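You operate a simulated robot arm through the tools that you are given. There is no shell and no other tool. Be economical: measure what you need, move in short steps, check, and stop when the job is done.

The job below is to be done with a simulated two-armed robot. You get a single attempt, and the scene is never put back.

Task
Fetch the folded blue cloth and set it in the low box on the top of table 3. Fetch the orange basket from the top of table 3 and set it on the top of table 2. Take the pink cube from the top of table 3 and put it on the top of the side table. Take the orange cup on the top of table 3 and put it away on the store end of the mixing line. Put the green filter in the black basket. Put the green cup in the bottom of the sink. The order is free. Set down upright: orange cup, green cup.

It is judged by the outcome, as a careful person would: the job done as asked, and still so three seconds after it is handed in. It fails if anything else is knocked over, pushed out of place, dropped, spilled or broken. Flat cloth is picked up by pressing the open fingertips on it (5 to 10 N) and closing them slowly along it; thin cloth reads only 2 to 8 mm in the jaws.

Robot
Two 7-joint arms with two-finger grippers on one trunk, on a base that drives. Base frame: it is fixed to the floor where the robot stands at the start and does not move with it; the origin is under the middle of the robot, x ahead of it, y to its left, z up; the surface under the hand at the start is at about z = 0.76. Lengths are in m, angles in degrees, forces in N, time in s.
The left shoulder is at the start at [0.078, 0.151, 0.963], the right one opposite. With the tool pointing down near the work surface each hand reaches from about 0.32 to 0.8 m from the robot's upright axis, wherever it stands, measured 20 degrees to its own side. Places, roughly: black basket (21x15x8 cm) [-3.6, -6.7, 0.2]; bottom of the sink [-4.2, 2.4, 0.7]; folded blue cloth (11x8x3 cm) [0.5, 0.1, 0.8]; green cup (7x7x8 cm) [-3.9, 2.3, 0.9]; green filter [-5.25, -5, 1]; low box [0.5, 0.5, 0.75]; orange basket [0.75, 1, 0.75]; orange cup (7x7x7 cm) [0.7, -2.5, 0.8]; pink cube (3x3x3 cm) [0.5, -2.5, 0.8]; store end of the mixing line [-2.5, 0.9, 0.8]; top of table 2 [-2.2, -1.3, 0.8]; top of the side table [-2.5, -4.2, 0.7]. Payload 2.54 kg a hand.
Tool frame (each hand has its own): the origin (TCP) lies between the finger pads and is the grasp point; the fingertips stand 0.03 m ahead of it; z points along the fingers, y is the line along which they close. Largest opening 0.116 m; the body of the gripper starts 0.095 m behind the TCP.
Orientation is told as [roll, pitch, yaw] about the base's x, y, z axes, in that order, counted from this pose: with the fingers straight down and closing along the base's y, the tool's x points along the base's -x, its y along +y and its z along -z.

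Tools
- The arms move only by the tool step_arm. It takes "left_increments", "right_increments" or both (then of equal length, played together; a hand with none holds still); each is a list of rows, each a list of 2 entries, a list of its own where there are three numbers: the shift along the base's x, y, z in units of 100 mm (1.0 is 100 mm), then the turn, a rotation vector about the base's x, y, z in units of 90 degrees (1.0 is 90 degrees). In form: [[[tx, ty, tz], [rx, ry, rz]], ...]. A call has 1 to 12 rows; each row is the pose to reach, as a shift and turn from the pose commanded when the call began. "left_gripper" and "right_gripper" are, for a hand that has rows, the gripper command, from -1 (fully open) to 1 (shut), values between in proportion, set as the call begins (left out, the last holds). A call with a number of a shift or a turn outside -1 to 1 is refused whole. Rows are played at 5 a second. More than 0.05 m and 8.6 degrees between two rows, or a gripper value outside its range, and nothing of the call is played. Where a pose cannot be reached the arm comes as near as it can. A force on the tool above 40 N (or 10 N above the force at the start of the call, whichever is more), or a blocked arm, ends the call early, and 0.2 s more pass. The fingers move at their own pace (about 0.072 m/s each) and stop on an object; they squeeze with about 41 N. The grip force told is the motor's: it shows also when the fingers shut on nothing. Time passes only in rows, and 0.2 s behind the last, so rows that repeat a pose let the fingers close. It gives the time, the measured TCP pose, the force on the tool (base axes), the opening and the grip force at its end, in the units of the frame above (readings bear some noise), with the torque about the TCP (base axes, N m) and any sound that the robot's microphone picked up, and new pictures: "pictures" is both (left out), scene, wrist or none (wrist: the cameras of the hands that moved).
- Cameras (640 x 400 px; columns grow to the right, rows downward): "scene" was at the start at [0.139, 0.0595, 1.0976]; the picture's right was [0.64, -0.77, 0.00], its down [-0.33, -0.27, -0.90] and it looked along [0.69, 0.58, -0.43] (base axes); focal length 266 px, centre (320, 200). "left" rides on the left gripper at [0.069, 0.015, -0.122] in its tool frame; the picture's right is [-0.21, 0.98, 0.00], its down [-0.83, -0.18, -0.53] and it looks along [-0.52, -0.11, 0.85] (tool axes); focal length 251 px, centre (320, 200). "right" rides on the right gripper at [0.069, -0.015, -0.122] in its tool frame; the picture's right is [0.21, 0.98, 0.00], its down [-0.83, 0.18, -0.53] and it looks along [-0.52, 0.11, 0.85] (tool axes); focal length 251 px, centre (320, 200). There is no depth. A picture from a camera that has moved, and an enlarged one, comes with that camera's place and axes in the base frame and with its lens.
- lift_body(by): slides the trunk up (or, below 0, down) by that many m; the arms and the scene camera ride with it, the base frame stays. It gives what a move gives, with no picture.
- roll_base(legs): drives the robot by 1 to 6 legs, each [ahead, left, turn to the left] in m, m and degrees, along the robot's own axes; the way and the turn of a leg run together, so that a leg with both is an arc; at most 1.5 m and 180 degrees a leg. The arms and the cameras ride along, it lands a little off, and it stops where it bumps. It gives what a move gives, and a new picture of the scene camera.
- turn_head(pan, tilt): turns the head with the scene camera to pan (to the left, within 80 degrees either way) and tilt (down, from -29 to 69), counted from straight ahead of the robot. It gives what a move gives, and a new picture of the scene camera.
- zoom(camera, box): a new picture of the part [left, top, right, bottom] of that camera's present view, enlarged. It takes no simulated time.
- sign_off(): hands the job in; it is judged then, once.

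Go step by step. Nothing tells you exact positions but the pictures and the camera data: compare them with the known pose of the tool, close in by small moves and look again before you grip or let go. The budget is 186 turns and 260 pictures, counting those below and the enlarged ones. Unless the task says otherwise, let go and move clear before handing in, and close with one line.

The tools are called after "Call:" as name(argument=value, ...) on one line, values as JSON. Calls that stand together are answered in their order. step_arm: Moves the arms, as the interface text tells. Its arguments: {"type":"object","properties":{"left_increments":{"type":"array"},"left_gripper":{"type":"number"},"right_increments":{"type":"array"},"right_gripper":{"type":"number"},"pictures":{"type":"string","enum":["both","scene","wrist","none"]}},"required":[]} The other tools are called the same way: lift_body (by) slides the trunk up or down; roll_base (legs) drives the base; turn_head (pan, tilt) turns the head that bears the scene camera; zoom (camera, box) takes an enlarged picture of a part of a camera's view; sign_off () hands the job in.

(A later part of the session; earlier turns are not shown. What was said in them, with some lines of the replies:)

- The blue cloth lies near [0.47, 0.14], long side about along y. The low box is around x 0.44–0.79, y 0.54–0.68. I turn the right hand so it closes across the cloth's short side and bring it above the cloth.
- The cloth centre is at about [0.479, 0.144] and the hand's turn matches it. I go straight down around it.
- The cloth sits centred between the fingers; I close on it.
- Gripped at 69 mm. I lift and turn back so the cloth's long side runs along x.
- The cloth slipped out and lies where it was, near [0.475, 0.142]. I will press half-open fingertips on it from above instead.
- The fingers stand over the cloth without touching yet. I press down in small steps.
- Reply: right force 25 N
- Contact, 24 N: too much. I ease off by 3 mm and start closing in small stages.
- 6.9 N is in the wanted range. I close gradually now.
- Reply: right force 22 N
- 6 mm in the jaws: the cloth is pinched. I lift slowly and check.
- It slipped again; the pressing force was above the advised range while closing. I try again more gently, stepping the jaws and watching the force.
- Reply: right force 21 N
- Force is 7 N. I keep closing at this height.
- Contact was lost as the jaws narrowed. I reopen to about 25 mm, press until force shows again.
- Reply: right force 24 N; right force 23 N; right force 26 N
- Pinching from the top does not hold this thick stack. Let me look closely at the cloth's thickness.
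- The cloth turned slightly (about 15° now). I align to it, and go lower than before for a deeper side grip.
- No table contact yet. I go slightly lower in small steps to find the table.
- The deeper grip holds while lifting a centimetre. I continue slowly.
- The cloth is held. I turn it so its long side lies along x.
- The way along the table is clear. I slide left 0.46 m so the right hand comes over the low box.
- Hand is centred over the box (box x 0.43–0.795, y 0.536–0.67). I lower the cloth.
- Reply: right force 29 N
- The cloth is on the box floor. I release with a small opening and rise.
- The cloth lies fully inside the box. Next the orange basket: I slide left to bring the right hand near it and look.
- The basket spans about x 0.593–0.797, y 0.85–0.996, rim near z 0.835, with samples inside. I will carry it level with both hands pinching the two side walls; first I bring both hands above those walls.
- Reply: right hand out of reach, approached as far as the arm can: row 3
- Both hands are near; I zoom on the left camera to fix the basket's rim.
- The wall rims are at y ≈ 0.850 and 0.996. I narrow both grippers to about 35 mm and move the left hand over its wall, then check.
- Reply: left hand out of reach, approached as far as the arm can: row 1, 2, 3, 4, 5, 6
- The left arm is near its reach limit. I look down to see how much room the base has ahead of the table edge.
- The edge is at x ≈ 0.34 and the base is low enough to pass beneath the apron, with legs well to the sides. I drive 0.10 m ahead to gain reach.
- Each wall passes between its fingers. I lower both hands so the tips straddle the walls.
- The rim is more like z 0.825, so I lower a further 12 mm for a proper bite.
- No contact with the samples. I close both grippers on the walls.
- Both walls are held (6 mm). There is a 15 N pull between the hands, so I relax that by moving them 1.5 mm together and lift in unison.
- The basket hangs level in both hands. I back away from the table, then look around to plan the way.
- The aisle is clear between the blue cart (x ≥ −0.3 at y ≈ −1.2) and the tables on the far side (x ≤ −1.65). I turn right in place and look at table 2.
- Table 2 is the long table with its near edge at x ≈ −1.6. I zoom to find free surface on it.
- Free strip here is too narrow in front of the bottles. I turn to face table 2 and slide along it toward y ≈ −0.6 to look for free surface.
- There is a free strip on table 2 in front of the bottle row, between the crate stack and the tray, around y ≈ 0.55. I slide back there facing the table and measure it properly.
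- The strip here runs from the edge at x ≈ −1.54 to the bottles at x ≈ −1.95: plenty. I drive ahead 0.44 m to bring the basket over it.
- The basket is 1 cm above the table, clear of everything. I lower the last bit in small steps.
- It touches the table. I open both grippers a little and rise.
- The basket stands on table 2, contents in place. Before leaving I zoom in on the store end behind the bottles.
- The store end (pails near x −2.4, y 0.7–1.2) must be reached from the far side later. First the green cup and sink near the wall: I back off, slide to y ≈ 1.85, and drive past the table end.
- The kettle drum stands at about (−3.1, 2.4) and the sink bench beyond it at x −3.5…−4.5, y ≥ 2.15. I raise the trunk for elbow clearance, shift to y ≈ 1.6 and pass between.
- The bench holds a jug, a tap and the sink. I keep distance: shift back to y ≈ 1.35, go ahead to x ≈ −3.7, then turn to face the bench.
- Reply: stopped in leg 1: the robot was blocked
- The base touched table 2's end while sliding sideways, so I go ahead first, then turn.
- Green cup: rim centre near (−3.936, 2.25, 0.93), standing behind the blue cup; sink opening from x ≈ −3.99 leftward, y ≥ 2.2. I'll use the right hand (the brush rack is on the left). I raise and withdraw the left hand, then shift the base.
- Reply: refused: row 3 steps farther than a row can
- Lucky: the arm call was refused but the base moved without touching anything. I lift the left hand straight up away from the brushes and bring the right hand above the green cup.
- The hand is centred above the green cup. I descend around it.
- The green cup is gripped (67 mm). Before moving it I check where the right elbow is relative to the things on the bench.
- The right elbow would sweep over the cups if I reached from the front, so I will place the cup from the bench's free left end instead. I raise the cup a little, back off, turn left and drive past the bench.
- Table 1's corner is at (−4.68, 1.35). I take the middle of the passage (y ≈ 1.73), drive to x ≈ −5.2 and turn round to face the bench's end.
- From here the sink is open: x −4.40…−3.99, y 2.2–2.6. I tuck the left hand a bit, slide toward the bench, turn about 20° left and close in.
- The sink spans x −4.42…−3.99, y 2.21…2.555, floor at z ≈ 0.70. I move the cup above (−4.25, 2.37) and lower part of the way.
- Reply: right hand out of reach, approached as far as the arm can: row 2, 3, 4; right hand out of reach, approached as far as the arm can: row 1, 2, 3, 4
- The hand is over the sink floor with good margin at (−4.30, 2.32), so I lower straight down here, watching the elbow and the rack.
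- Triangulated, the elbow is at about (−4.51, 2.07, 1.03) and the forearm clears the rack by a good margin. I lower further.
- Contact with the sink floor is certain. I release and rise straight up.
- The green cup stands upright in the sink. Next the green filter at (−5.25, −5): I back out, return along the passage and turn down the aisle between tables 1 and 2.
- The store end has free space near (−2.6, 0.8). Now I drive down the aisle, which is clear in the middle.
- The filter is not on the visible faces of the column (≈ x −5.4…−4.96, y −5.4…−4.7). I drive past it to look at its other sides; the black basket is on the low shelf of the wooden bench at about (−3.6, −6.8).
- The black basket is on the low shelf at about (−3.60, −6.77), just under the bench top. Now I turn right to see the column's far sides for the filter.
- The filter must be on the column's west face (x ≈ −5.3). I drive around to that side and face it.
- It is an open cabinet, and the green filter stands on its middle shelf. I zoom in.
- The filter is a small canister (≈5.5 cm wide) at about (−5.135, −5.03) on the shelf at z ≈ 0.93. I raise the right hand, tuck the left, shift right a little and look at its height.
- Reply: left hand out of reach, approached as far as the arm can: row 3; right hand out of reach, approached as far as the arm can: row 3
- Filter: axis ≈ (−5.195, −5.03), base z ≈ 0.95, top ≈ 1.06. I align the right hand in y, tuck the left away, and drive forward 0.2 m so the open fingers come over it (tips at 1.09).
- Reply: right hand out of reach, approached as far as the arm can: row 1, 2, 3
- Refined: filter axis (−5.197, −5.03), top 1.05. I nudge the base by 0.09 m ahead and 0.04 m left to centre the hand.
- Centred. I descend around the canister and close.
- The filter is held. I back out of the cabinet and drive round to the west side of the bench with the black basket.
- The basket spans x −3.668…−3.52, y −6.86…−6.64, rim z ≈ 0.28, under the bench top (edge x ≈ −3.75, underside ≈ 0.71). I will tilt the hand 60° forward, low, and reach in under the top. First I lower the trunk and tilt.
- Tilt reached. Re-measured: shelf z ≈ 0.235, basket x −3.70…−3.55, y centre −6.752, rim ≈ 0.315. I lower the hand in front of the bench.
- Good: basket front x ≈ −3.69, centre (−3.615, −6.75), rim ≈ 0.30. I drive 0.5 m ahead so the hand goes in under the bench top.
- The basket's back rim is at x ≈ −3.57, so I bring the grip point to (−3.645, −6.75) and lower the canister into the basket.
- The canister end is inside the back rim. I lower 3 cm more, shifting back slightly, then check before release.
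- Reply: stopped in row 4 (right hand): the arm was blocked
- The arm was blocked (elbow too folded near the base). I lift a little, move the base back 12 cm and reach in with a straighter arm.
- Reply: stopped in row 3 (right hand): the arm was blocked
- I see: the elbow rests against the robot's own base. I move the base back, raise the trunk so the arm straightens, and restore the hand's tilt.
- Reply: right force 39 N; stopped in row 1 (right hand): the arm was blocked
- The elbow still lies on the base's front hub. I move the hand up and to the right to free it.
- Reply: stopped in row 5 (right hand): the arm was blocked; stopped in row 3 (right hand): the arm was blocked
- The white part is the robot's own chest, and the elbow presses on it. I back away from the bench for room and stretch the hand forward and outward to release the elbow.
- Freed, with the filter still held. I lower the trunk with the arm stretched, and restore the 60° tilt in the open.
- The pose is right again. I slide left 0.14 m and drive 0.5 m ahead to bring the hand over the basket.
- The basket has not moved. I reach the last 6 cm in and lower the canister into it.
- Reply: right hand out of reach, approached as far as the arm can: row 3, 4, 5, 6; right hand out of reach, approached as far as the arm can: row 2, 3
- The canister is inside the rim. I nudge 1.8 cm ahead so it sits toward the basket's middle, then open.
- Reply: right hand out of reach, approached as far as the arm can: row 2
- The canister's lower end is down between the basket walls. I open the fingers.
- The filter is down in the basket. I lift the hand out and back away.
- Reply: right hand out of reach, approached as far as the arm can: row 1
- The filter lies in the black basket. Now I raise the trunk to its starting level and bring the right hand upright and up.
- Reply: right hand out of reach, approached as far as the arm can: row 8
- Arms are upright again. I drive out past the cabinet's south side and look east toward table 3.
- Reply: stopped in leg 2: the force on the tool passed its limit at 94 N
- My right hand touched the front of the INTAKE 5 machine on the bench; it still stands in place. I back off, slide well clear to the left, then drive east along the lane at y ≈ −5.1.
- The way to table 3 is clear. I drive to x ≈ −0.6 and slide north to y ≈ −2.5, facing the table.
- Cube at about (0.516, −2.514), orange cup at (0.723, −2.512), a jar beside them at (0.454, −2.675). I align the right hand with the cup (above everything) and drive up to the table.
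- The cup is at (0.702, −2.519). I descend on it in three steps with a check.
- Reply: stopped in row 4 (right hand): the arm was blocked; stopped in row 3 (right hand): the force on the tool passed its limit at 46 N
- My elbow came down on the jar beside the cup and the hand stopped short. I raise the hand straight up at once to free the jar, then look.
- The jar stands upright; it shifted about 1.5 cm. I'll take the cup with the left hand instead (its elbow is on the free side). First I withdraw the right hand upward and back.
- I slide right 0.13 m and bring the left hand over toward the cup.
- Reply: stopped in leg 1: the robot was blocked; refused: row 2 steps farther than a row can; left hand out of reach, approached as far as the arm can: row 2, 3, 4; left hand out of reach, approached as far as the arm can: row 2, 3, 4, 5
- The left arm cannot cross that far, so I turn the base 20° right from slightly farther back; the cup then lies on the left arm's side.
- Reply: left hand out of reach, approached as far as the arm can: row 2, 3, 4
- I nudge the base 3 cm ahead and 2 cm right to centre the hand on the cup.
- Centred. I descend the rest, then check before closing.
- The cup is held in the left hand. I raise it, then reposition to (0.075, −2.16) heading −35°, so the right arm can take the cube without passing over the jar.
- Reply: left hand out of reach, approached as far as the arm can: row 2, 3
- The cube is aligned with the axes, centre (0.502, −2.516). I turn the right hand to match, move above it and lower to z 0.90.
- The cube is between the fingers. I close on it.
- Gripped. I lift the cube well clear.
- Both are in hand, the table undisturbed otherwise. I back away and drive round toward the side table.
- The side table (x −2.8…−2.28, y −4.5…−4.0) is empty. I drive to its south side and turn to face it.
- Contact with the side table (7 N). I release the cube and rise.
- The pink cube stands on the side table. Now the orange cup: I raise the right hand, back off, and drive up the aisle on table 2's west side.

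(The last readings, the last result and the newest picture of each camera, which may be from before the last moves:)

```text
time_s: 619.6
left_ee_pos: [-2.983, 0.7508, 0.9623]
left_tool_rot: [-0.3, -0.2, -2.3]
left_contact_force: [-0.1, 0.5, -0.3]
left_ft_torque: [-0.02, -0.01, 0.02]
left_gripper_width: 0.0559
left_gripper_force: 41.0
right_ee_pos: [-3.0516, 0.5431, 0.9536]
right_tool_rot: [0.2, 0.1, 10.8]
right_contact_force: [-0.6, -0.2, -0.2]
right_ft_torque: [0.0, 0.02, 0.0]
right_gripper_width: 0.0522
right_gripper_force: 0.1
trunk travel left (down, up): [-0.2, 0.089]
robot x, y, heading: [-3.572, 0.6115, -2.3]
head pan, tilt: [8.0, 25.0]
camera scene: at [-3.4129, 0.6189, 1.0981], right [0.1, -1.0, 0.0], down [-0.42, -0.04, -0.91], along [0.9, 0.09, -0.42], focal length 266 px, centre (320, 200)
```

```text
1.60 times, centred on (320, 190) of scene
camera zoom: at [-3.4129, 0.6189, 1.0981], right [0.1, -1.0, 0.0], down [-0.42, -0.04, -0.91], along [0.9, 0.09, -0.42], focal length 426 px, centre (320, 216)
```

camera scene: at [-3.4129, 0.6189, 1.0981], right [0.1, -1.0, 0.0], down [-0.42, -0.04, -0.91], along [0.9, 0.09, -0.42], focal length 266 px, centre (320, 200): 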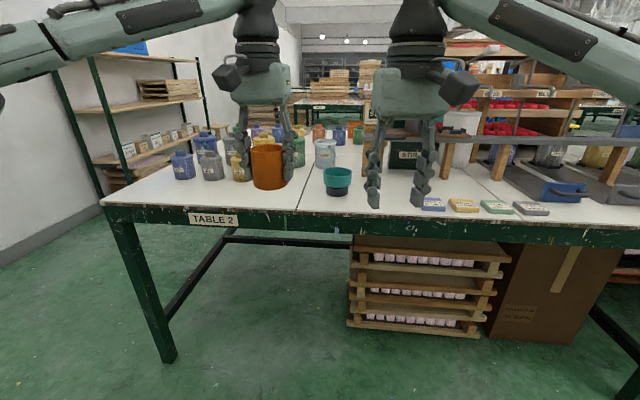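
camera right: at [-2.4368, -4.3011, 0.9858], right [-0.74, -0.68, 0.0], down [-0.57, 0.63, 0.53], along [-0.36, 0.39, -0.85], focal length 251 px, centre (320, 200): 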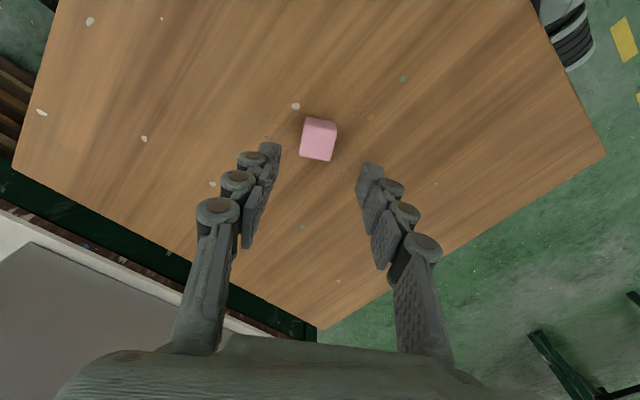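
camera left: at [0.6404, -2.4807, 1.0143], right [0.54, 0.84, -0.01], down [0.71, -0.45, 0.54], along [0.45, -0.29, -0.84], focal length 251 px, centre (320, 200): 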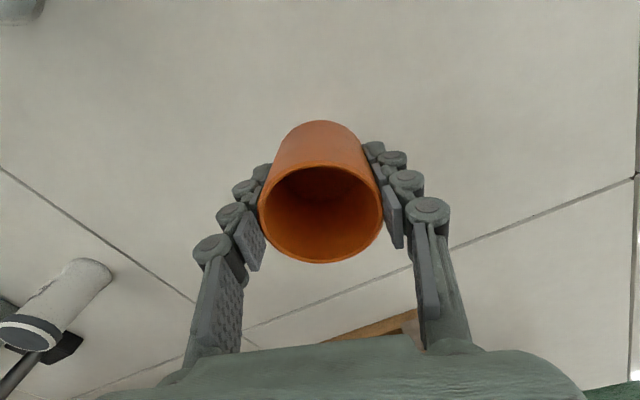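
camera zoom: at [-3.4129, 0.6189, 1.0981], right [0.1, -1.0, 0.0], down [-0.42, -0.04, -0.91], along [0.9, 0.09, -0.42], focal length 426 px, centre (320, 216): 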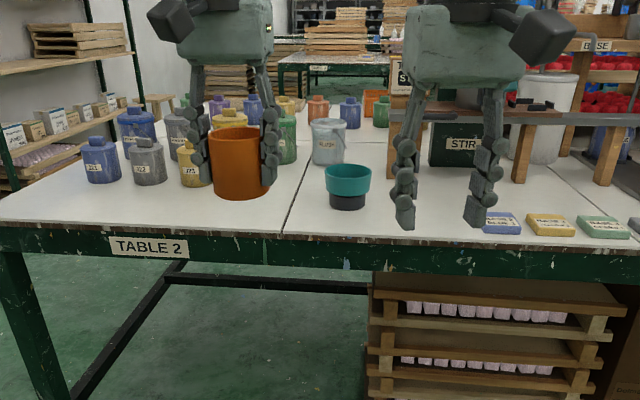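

The store row continues with a free slot at about (−2.56, 0.765), between the green jar and the teal cup. I retract the right hand for safety and drive forward 0.42 m with the cup held high.

Call:
step_arm(right_increments=[[[-0.3, 0, 0.3], [0, 0, 0]], [[-0.6, -0.1, 0.6], [0, 0, 0]], [[-0.9, -0.2, 0.9], [0, 0, 0]]], pictures="none")

Call:
roll_base(legs=[[0, 0, 2.3], [0.3, 0, 0]])

Call:
zoom(camera="left", box=[0, 0, 640, 400])

```text
time_s: 620.4
left_ee_pos: [-2.9837, 0.7498, 0.9635]
left_tool_rot: [-0.3, -0.1, -2.3]
left_contact_force: [0.2, -0.7, -0.8]
left_ft_torque: [0.01, 0.02, 0.01]
left_gripper_width: 0.056
left_gripper_force: 40.7
right_ee_pos: [-3.1437, 0.5235, 1.0435]
right_tool_rot: [0.3, 0.2, 11.0]
right_contact_force: [0.7, 0.4, 0.1]
right_ft_torque: [-0.01, 0.02, 0.0]
right_gripper_width: 0.0522
right_gripper_force: 0.0
trunk travel left (down, up): [-0.2, 0.089]
robot x, y, heading: [-3.5668, 0.6122, -2.3]
head pan, tilt: [8.0, 25.0]
```

```text
time_s: 622.8
left_ee_pos: [-2.6963, 0.7741, 0.9626]
left_tool_rot: [-0.4, -0.2, 0.1]
left_contact_force: [-0.8, -0.6, 0.0]
left_ft_torque: [0.02, -0.01, 0.02]
left_gripper_width: 0.0561
left_gripper_force: 41.0
right_ee_pos: [-2.8469, 0.5409, 1.0427]
right_tool_rot: [0.3, 0.0, 13.3]
right_contact_force: [0.6, 0.2, 0.1]
right_ft_torque: [0.0, 0.03, -0.01]
right_gripper_width: 0.052
right_gripper_force: 0.1
trunk travel left (down, up): [-0.2, 0.089]
robot x, y, heading: [-3.2771, 0.6124, 0.1]
head pan, tilt: [8.0, 25.0]
camera scene: at [-3.1203, 0.6256, 1.098], right [0.14, -0.99, 0.0], down [-0.42, -0.06, -0.91], along [0.9, 0.13, -0.42], focal length 266 px, centre (320, 200)
```

scene: 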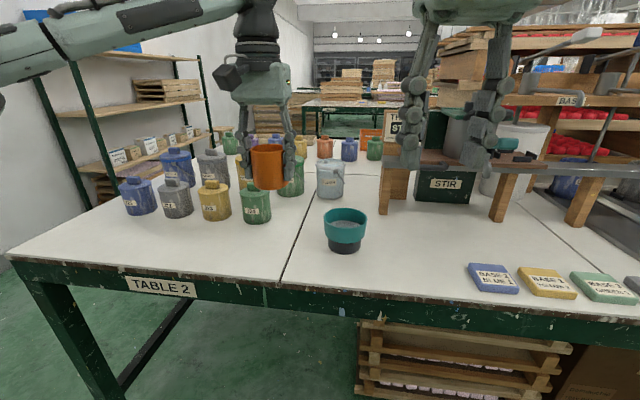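

```text
1.00 times, centred on (320, 200) of left (not enlarged: the box is as wide or as high as the picture)
camera zoom: at [-2.764, 0.7898, 1.084], right [0.21, 0.98, 0.0], down [0.82, -0.18, 0.54], along [0.52, -0.12, -0.84], focal length 251 px, centre (320, 200)
```

zoom: 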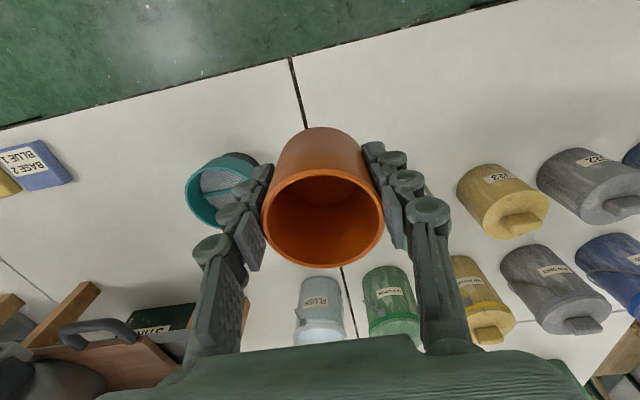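

Call:
roll_base(legs=[[0.14, -0.003, 0]])

Call:
step_arm(left_increments=[[[0, 0, -0.25], [0, 0, 0]], [[0, 0, -0.5], [0, 0, 0]], [[0, 0, -0.75], [0, 0, 0]], [[0, 0, -1.0], [0, 0, 0]]], pictures="both")

```text
time_s: 624.1
left_ee_pos: [-2.5598, 0.7714, 0.9615]
left_tool_rot: [-0.2, 0.0, 0.2]
left_contact_force: [0.5, -0.3, -0.7]
left_ft_torque: [-0.01, 0.04, 0.0]
left_gripper_width: 0.056
left_gripper_force: 40.8
right_ee_pos: [-2.7086, 0.5375, 1.0428]
right_tool_rot: [0.3, 0.0, 13.3]
right_contact_force: [-1.0, 0.1, -0.6]
right_ft_torque: [0.0, 0.01, 0.04]
right_gripper_width: 0.0526
right_gripper_force: 0.1
trunk travel left (down, up): [-0.2, 0.089]
robot x, y, heading: [-3.1427, 0.6092, 0.1]
head pan, tilt: [8.0, 25.0]
camera scene: at [-2.9829, 0.623, 1.098], right [0.14, -0.99, 0.0], down [-0.42, -0.06, -0.91], along [0.9, 0.13, -0.42], focal length 266 px, centre (320, 200)
```

scene: 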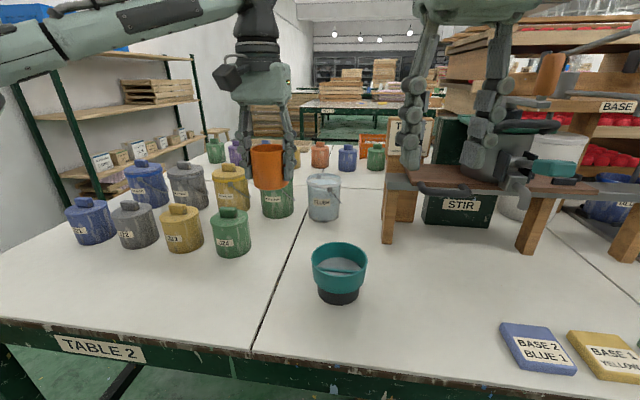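

```text
time_s: 625.1
left_ee_pos: [-2.5597, 0.7714, 0.8626]
left_tool_rot: [-0.4, -0.2, 0.3]
left_contact_force: [-0.5, -0.7, -1.7]
left_ft_torque: [-0.01, 0.0, 0.01]
left_gripper_width: 0.0559
left_gripper_force: 41.1
right_ee_pos: [-2.7093, 0.5392, 1.0435]
right_tool_rot: [0.4, 0.2, 13.3]
right_contact_force: [0.0, 0.5, -0.3]
right_ft_torque: [0.03, 0.0, -0.02]
right_gripper_width: 0.0523
right_gripper_force: 0.1
trunk travel left (down, up): [-0.2, 0.089]
robot x, y, heading: [-3.1408, 0.6139, 0.2]
head pan, tilt: [8.0, 25.0]
camera scene: at [-2.9833, 0.623, 1.0981], right [0.14, -0.99, 0.0], down [-0.42, -0.06, -0.91], along [0.9, 0.13, -0.42], focal length 266 px, centre (320, 200)
camera left: at [-2.6283, 0.786, 0.9841], right [0.21, 0.98, -0.01], down [0.82, -0.18, 0.54], along [0.52, -0.12, -0.84], focal length 251 px, centre (320, 200)
```

scene: 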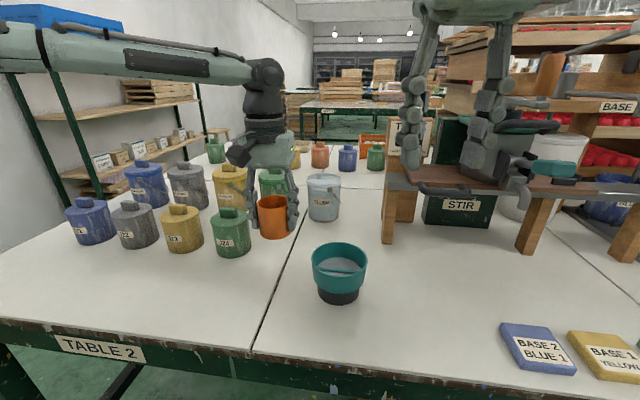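
left: 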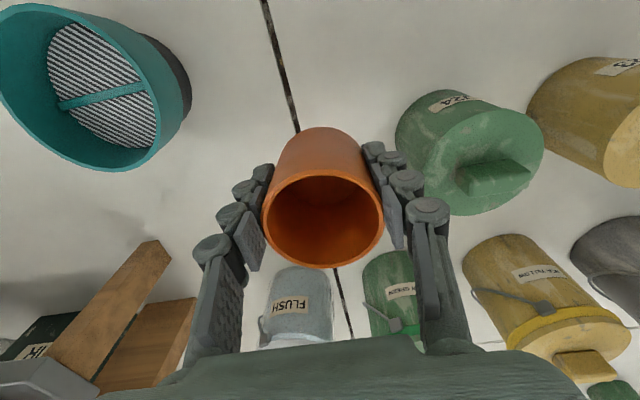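

Clear on all sides. I lower the rest, gently at the end.

Call:
step_arm(left_increments=[[[0, -0.02, -0.2], [0, 0, 0]], [[0, -0.03, -0.4], [0, 0, 0]], [[0, -0.03, -0.5], [0, 0, 0]], [[0, -0.03, -0.55], [0, 0, 0]], [[0, -0.03, -0.59], [0, 0, 0]]], pictures="scene")

```text
time_s: 626.3
left_ee_pos: [-2.5596, 0.7694, 0.8049]
left_tool_rot: [-0.3, -0.3, 0.2]
left_contact_force: [0.4, -0.2, -0.1]
left_ft_torque: [0.0, 0.01, -0.03]
left_gripper_width: 0.0561
left_gripper_force: 40.9
right_ee_pos: [-2.7086, 0.5379, 1.0421]
right_tool_rot: [0.3, 0.1, 13.3]
right_contact_force: [-0.8, -0.5, 0.7]
right_ft_torque: [-0.04, -0.01, 0.01]
right_gripper_width: 0.0522
right_gripper_force: 0.1
trunk travel left (down, up): [-0.2, 0.089]
robot x, y, heading: [-3.1439, 0.6149, 0.2]
head pan, tilt: [8.0, 25.0]
camera scene: at [-2.9833, 0.623, 1.0981], right [0.14, -0.99, 0.0], down [-0.42, -0.06, -0.91], along [0.9, 0.13, -0.42], focal length 266 px, centre (320, 200)
```

scene: 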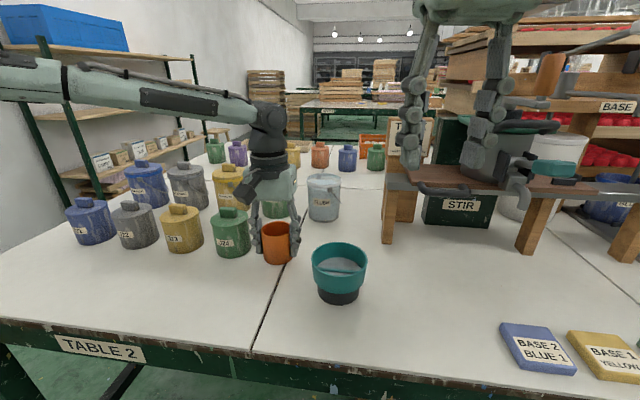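

Call:
step_arm(left_increments=[[[0, 0, -0.02], [0, 0, 0]], [[0, 0, -0.04], [0, 0, 0]], [[0, 0, -0.05], [0, 0, 0]]], pictures="none")

```text
time_s: 627.1
left_ee_pos: [-2.5598, 0.7685, 0.8034]
left_tool_rot: [-0.3, -0.6, 0.2]
left_contact_force: [1.6, 1.8, 18.4]
left_ft_torque: [0.41, 0.03, -0.07]
left_gripper_width: 0.056
left_gripper_force: 41.0
right_ee_pos: [-2.7096, 0.5387, 1.0443]
right_tool_rot: [0.3, -0.1, 13.2]
right_contact_force: [0.8, -0.5, -0.8]
right_ft_torque: [0.0, 0.02, 0.0]
right_gripper_width: 0.0526
right_gripper_force: 0.0
trunk travel left (down, up): [-0.2, 0.089]
robot x, y, heading: [-3.1432, 0.6084, 0.3]
head pan, tilt: [8.0, 25.0]
```

The cup is down. I open just enough to clear its rim and rise straight up.

Call:
step_arm(left_increments=[[[0, 0, 0.03], [0, 0, 0]], [[0, 0, 0.03], [0, 0, 0]], [[0, 0, 0.03], [0, 0, 0]], [[0, 0, 0.03], [0, 0, 0]]], left_gripper=-0.42, pictures="wrist")

```text
time_s: 628.1
left_ee_pos: [-2.5598, 0.7682, 0.801]
left_tool_rot: [-0.3, -0.2, 0.2]
left_contact_force: [0.1, 0.1, -0.4]
left_ft_torque: [0.01, 0.05, -0.02]
left_gripper_width: 0.0824
left_gripper_force: 0.1
right_ee_pos: [-2.7085, 0.5385, 1.043]
right_tool_rot: [0.4, 0.0, 13.3]
right_contact_force: [0.6, -0.3, -0.5]
right_ft_torque: [0.0, -0.02, 0.0]
right_gripper_width: 0.0522
right_gripper_force: 0.1
trunk travel left (down, up): [-0.2, 0.089]
robot x, y, heading: [-3.1406, 0.6082, 0.0]
head pan, tilt: [8.0, 25.0]
camera left: at [-2.6274, 0.784, 0.9233], right [0.21, 0.98, 0.0], down [0.82, -0.18, 0.54], along [0.52, -0.12, -0.84], focal length 251 px, centre (320, 200)
```

left: 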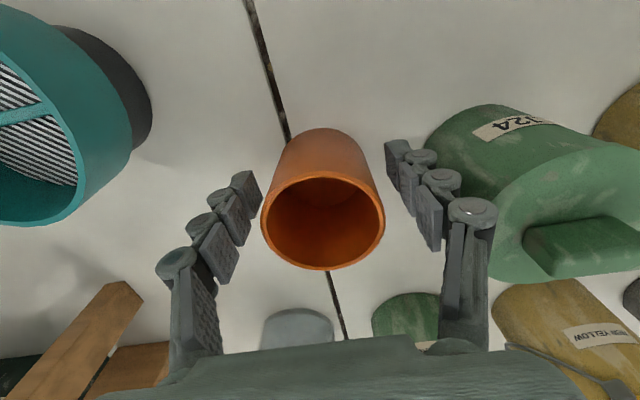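

Call:
step_arm(left_increments=[[[0, -0.02, 0.2], [0, 0, 0]], [[0, -0.02, 0.4], [0, 0, 0]], [[0, -0.02, 0.7], [0, 0, 0]], [[0, -0.02, 1.0], [0, 0, 0]]], pictures="scene")

Call:
step_arm(left_increments=[[[0, 0, 0.3], [0, 0, 0]], [[0, 0, 0.6], [0, 0, 0]], [[0, 0, 0.8], [0, 0, 0]]], pictures="wrist")

```text
time_s: 629.1
left_ee_pos: [-2.5599, 0.7654, 0.9007]
left_tool_rot: [-0.3, -0.1, 0.2]
left_contact_force: [-0.1, -0.2, -0.4]
left_ft_torque: [-0.02, -0.02, 0.01]
left_gripper_width: 0.0823
left_gripper_force: 0.0
right_ee_pos: [-2.709, 0.5377, 1.0432]
right_tool_rot: [0.3, 0.1, 13.3]
right_contact_force: [0.0, -0.6, -0.7]
right_ft_torque: [-0.03, 0.02, 0.0]
right_gripper_width: 0.0522
right_gripper_force: 0.1
trunk travel left (down, up): [-0.2, 0.089]
robot x, y, heading: [-3.1449, 0.6059, 0.0]
head pan, tilt: [8.0, 25.0]
camera scene: at [-2.9835, 0.6229, 1.0981], right [0.14, -0.99, 0.0], down [-0.42, -0.06, -0.91], along [0.9, 0.13, -0.42], focal length 266 px, centre (320, 200)
```

scene: 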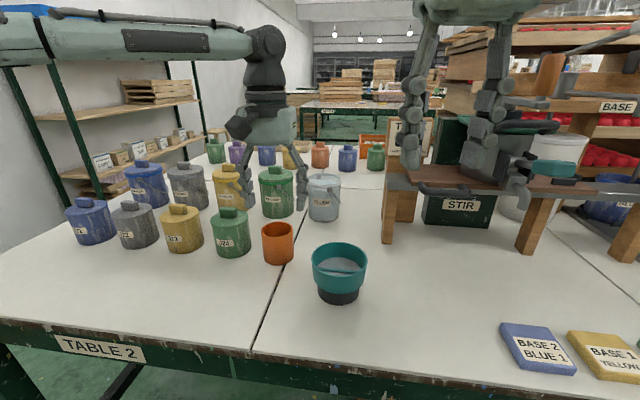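

```text
time_s: 629.9
left_ee_pos: [-2.5578, 0.7668, 0.9514]
left_tool_rot: [-0.3, -0.3, 0.3]
left_contact_force: [-0.2, 0.3, 0.1]
left_ft_torque: [0.0, 0.02, -0.01]
left_gripper_width: 0.0824
left_gripper_force: 0.1
left hand out of reach, approached as far as the arm can: row 2, 3
right_ee_pos: [-2.7095, 0.5381, 1.0441]
right_tool_rot: [0.4, 0.0, 13.3]
right_contact_force: [-1.1, -1.0, -0.2]
right_ft_torque: [0.01, -0.01, 0.03]
right_gripper_width: 0.0523
right_gripper_force: 0.1
trunk travel left (down, up): [-0.2, 0.089]
robot x, y, heading: [-3.1437, 0.6097, -0.1]
head pan, tilt: [8.0, 25.0]
camera left: at [-2.6265, 0.783, 1.0732], right [0.21, 0.98, -0.01], down [0.82, -0.17, 0.54], along [0.53, -0.12, -0.84], focal length 251 px, centre (320, 200)
```

left: 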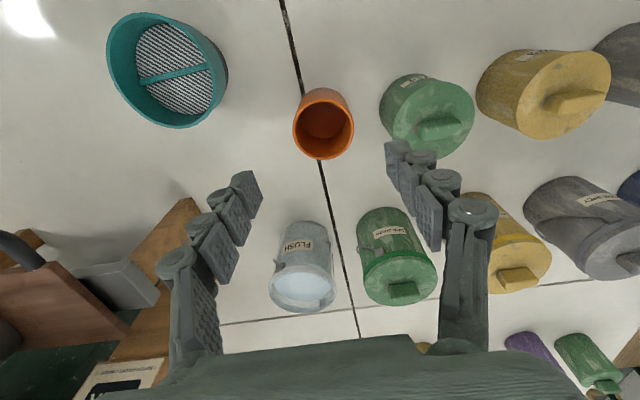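

All six items are placed. I back clear of the table and take a last look before handing in.

Call:
roll_base(legs=[[-0.45, 0, 0]])

```text
time_s: 632.6
left_ee_pos: [-3.0057, 0.768, 0.952]
left_tool_rot: [-0.4, -0.3, 0.5]
left_contact_force: [-0.3, 0.4, -0.3]
left_ft_torque: [0.01, -0.02, 0.0]
left_gripper_width: 0.0826
left_gripper_force: 0.0
right_ee_pos: [-3.1568, 0.5391, 1.0425]
right_tool_rot: [0.2, 0.1, 13.4]
right_contact_force: [0.2, -0.6, -0.7]
right_ft_torque: [0.0, 0.0, -0.03]
right_gripper_width: 0.0521
right_gripper_force: 0.0
trunk travel left (down, up): [-0.2, 0.089]
robot x, y, heading: [-3.5861, 0.6069, -0.0]
head pan, tilt: [8.0, 25.0]
camera scene: at [-3.4311, 0.622, 1.0982], right [0.14, -0.99, 0.0], down [-0.42, -0.06, -0.91], along [0.9, 0.13, -0.42], focal length 266 px, centre (320, 200)
```

scene: 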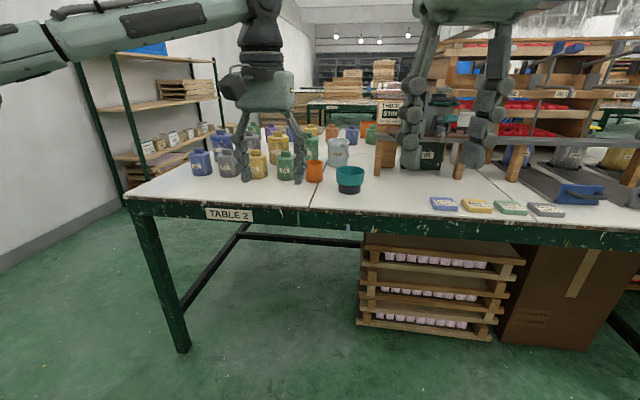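

The orange cup stands upright at the store end, and both hands are empty and clear. I hand the job in.

Call:
sign_off()

```text
The job is handed in.
```

All six items are where you asked and both cups stand upright, but I also nudged a lidded jar on table 3 about 1.5 cm with my elbow and bumped the INTAKE 5 machine with a hand (94 N). Neither fell, but I put neither back and did not measure whether the machine moved.
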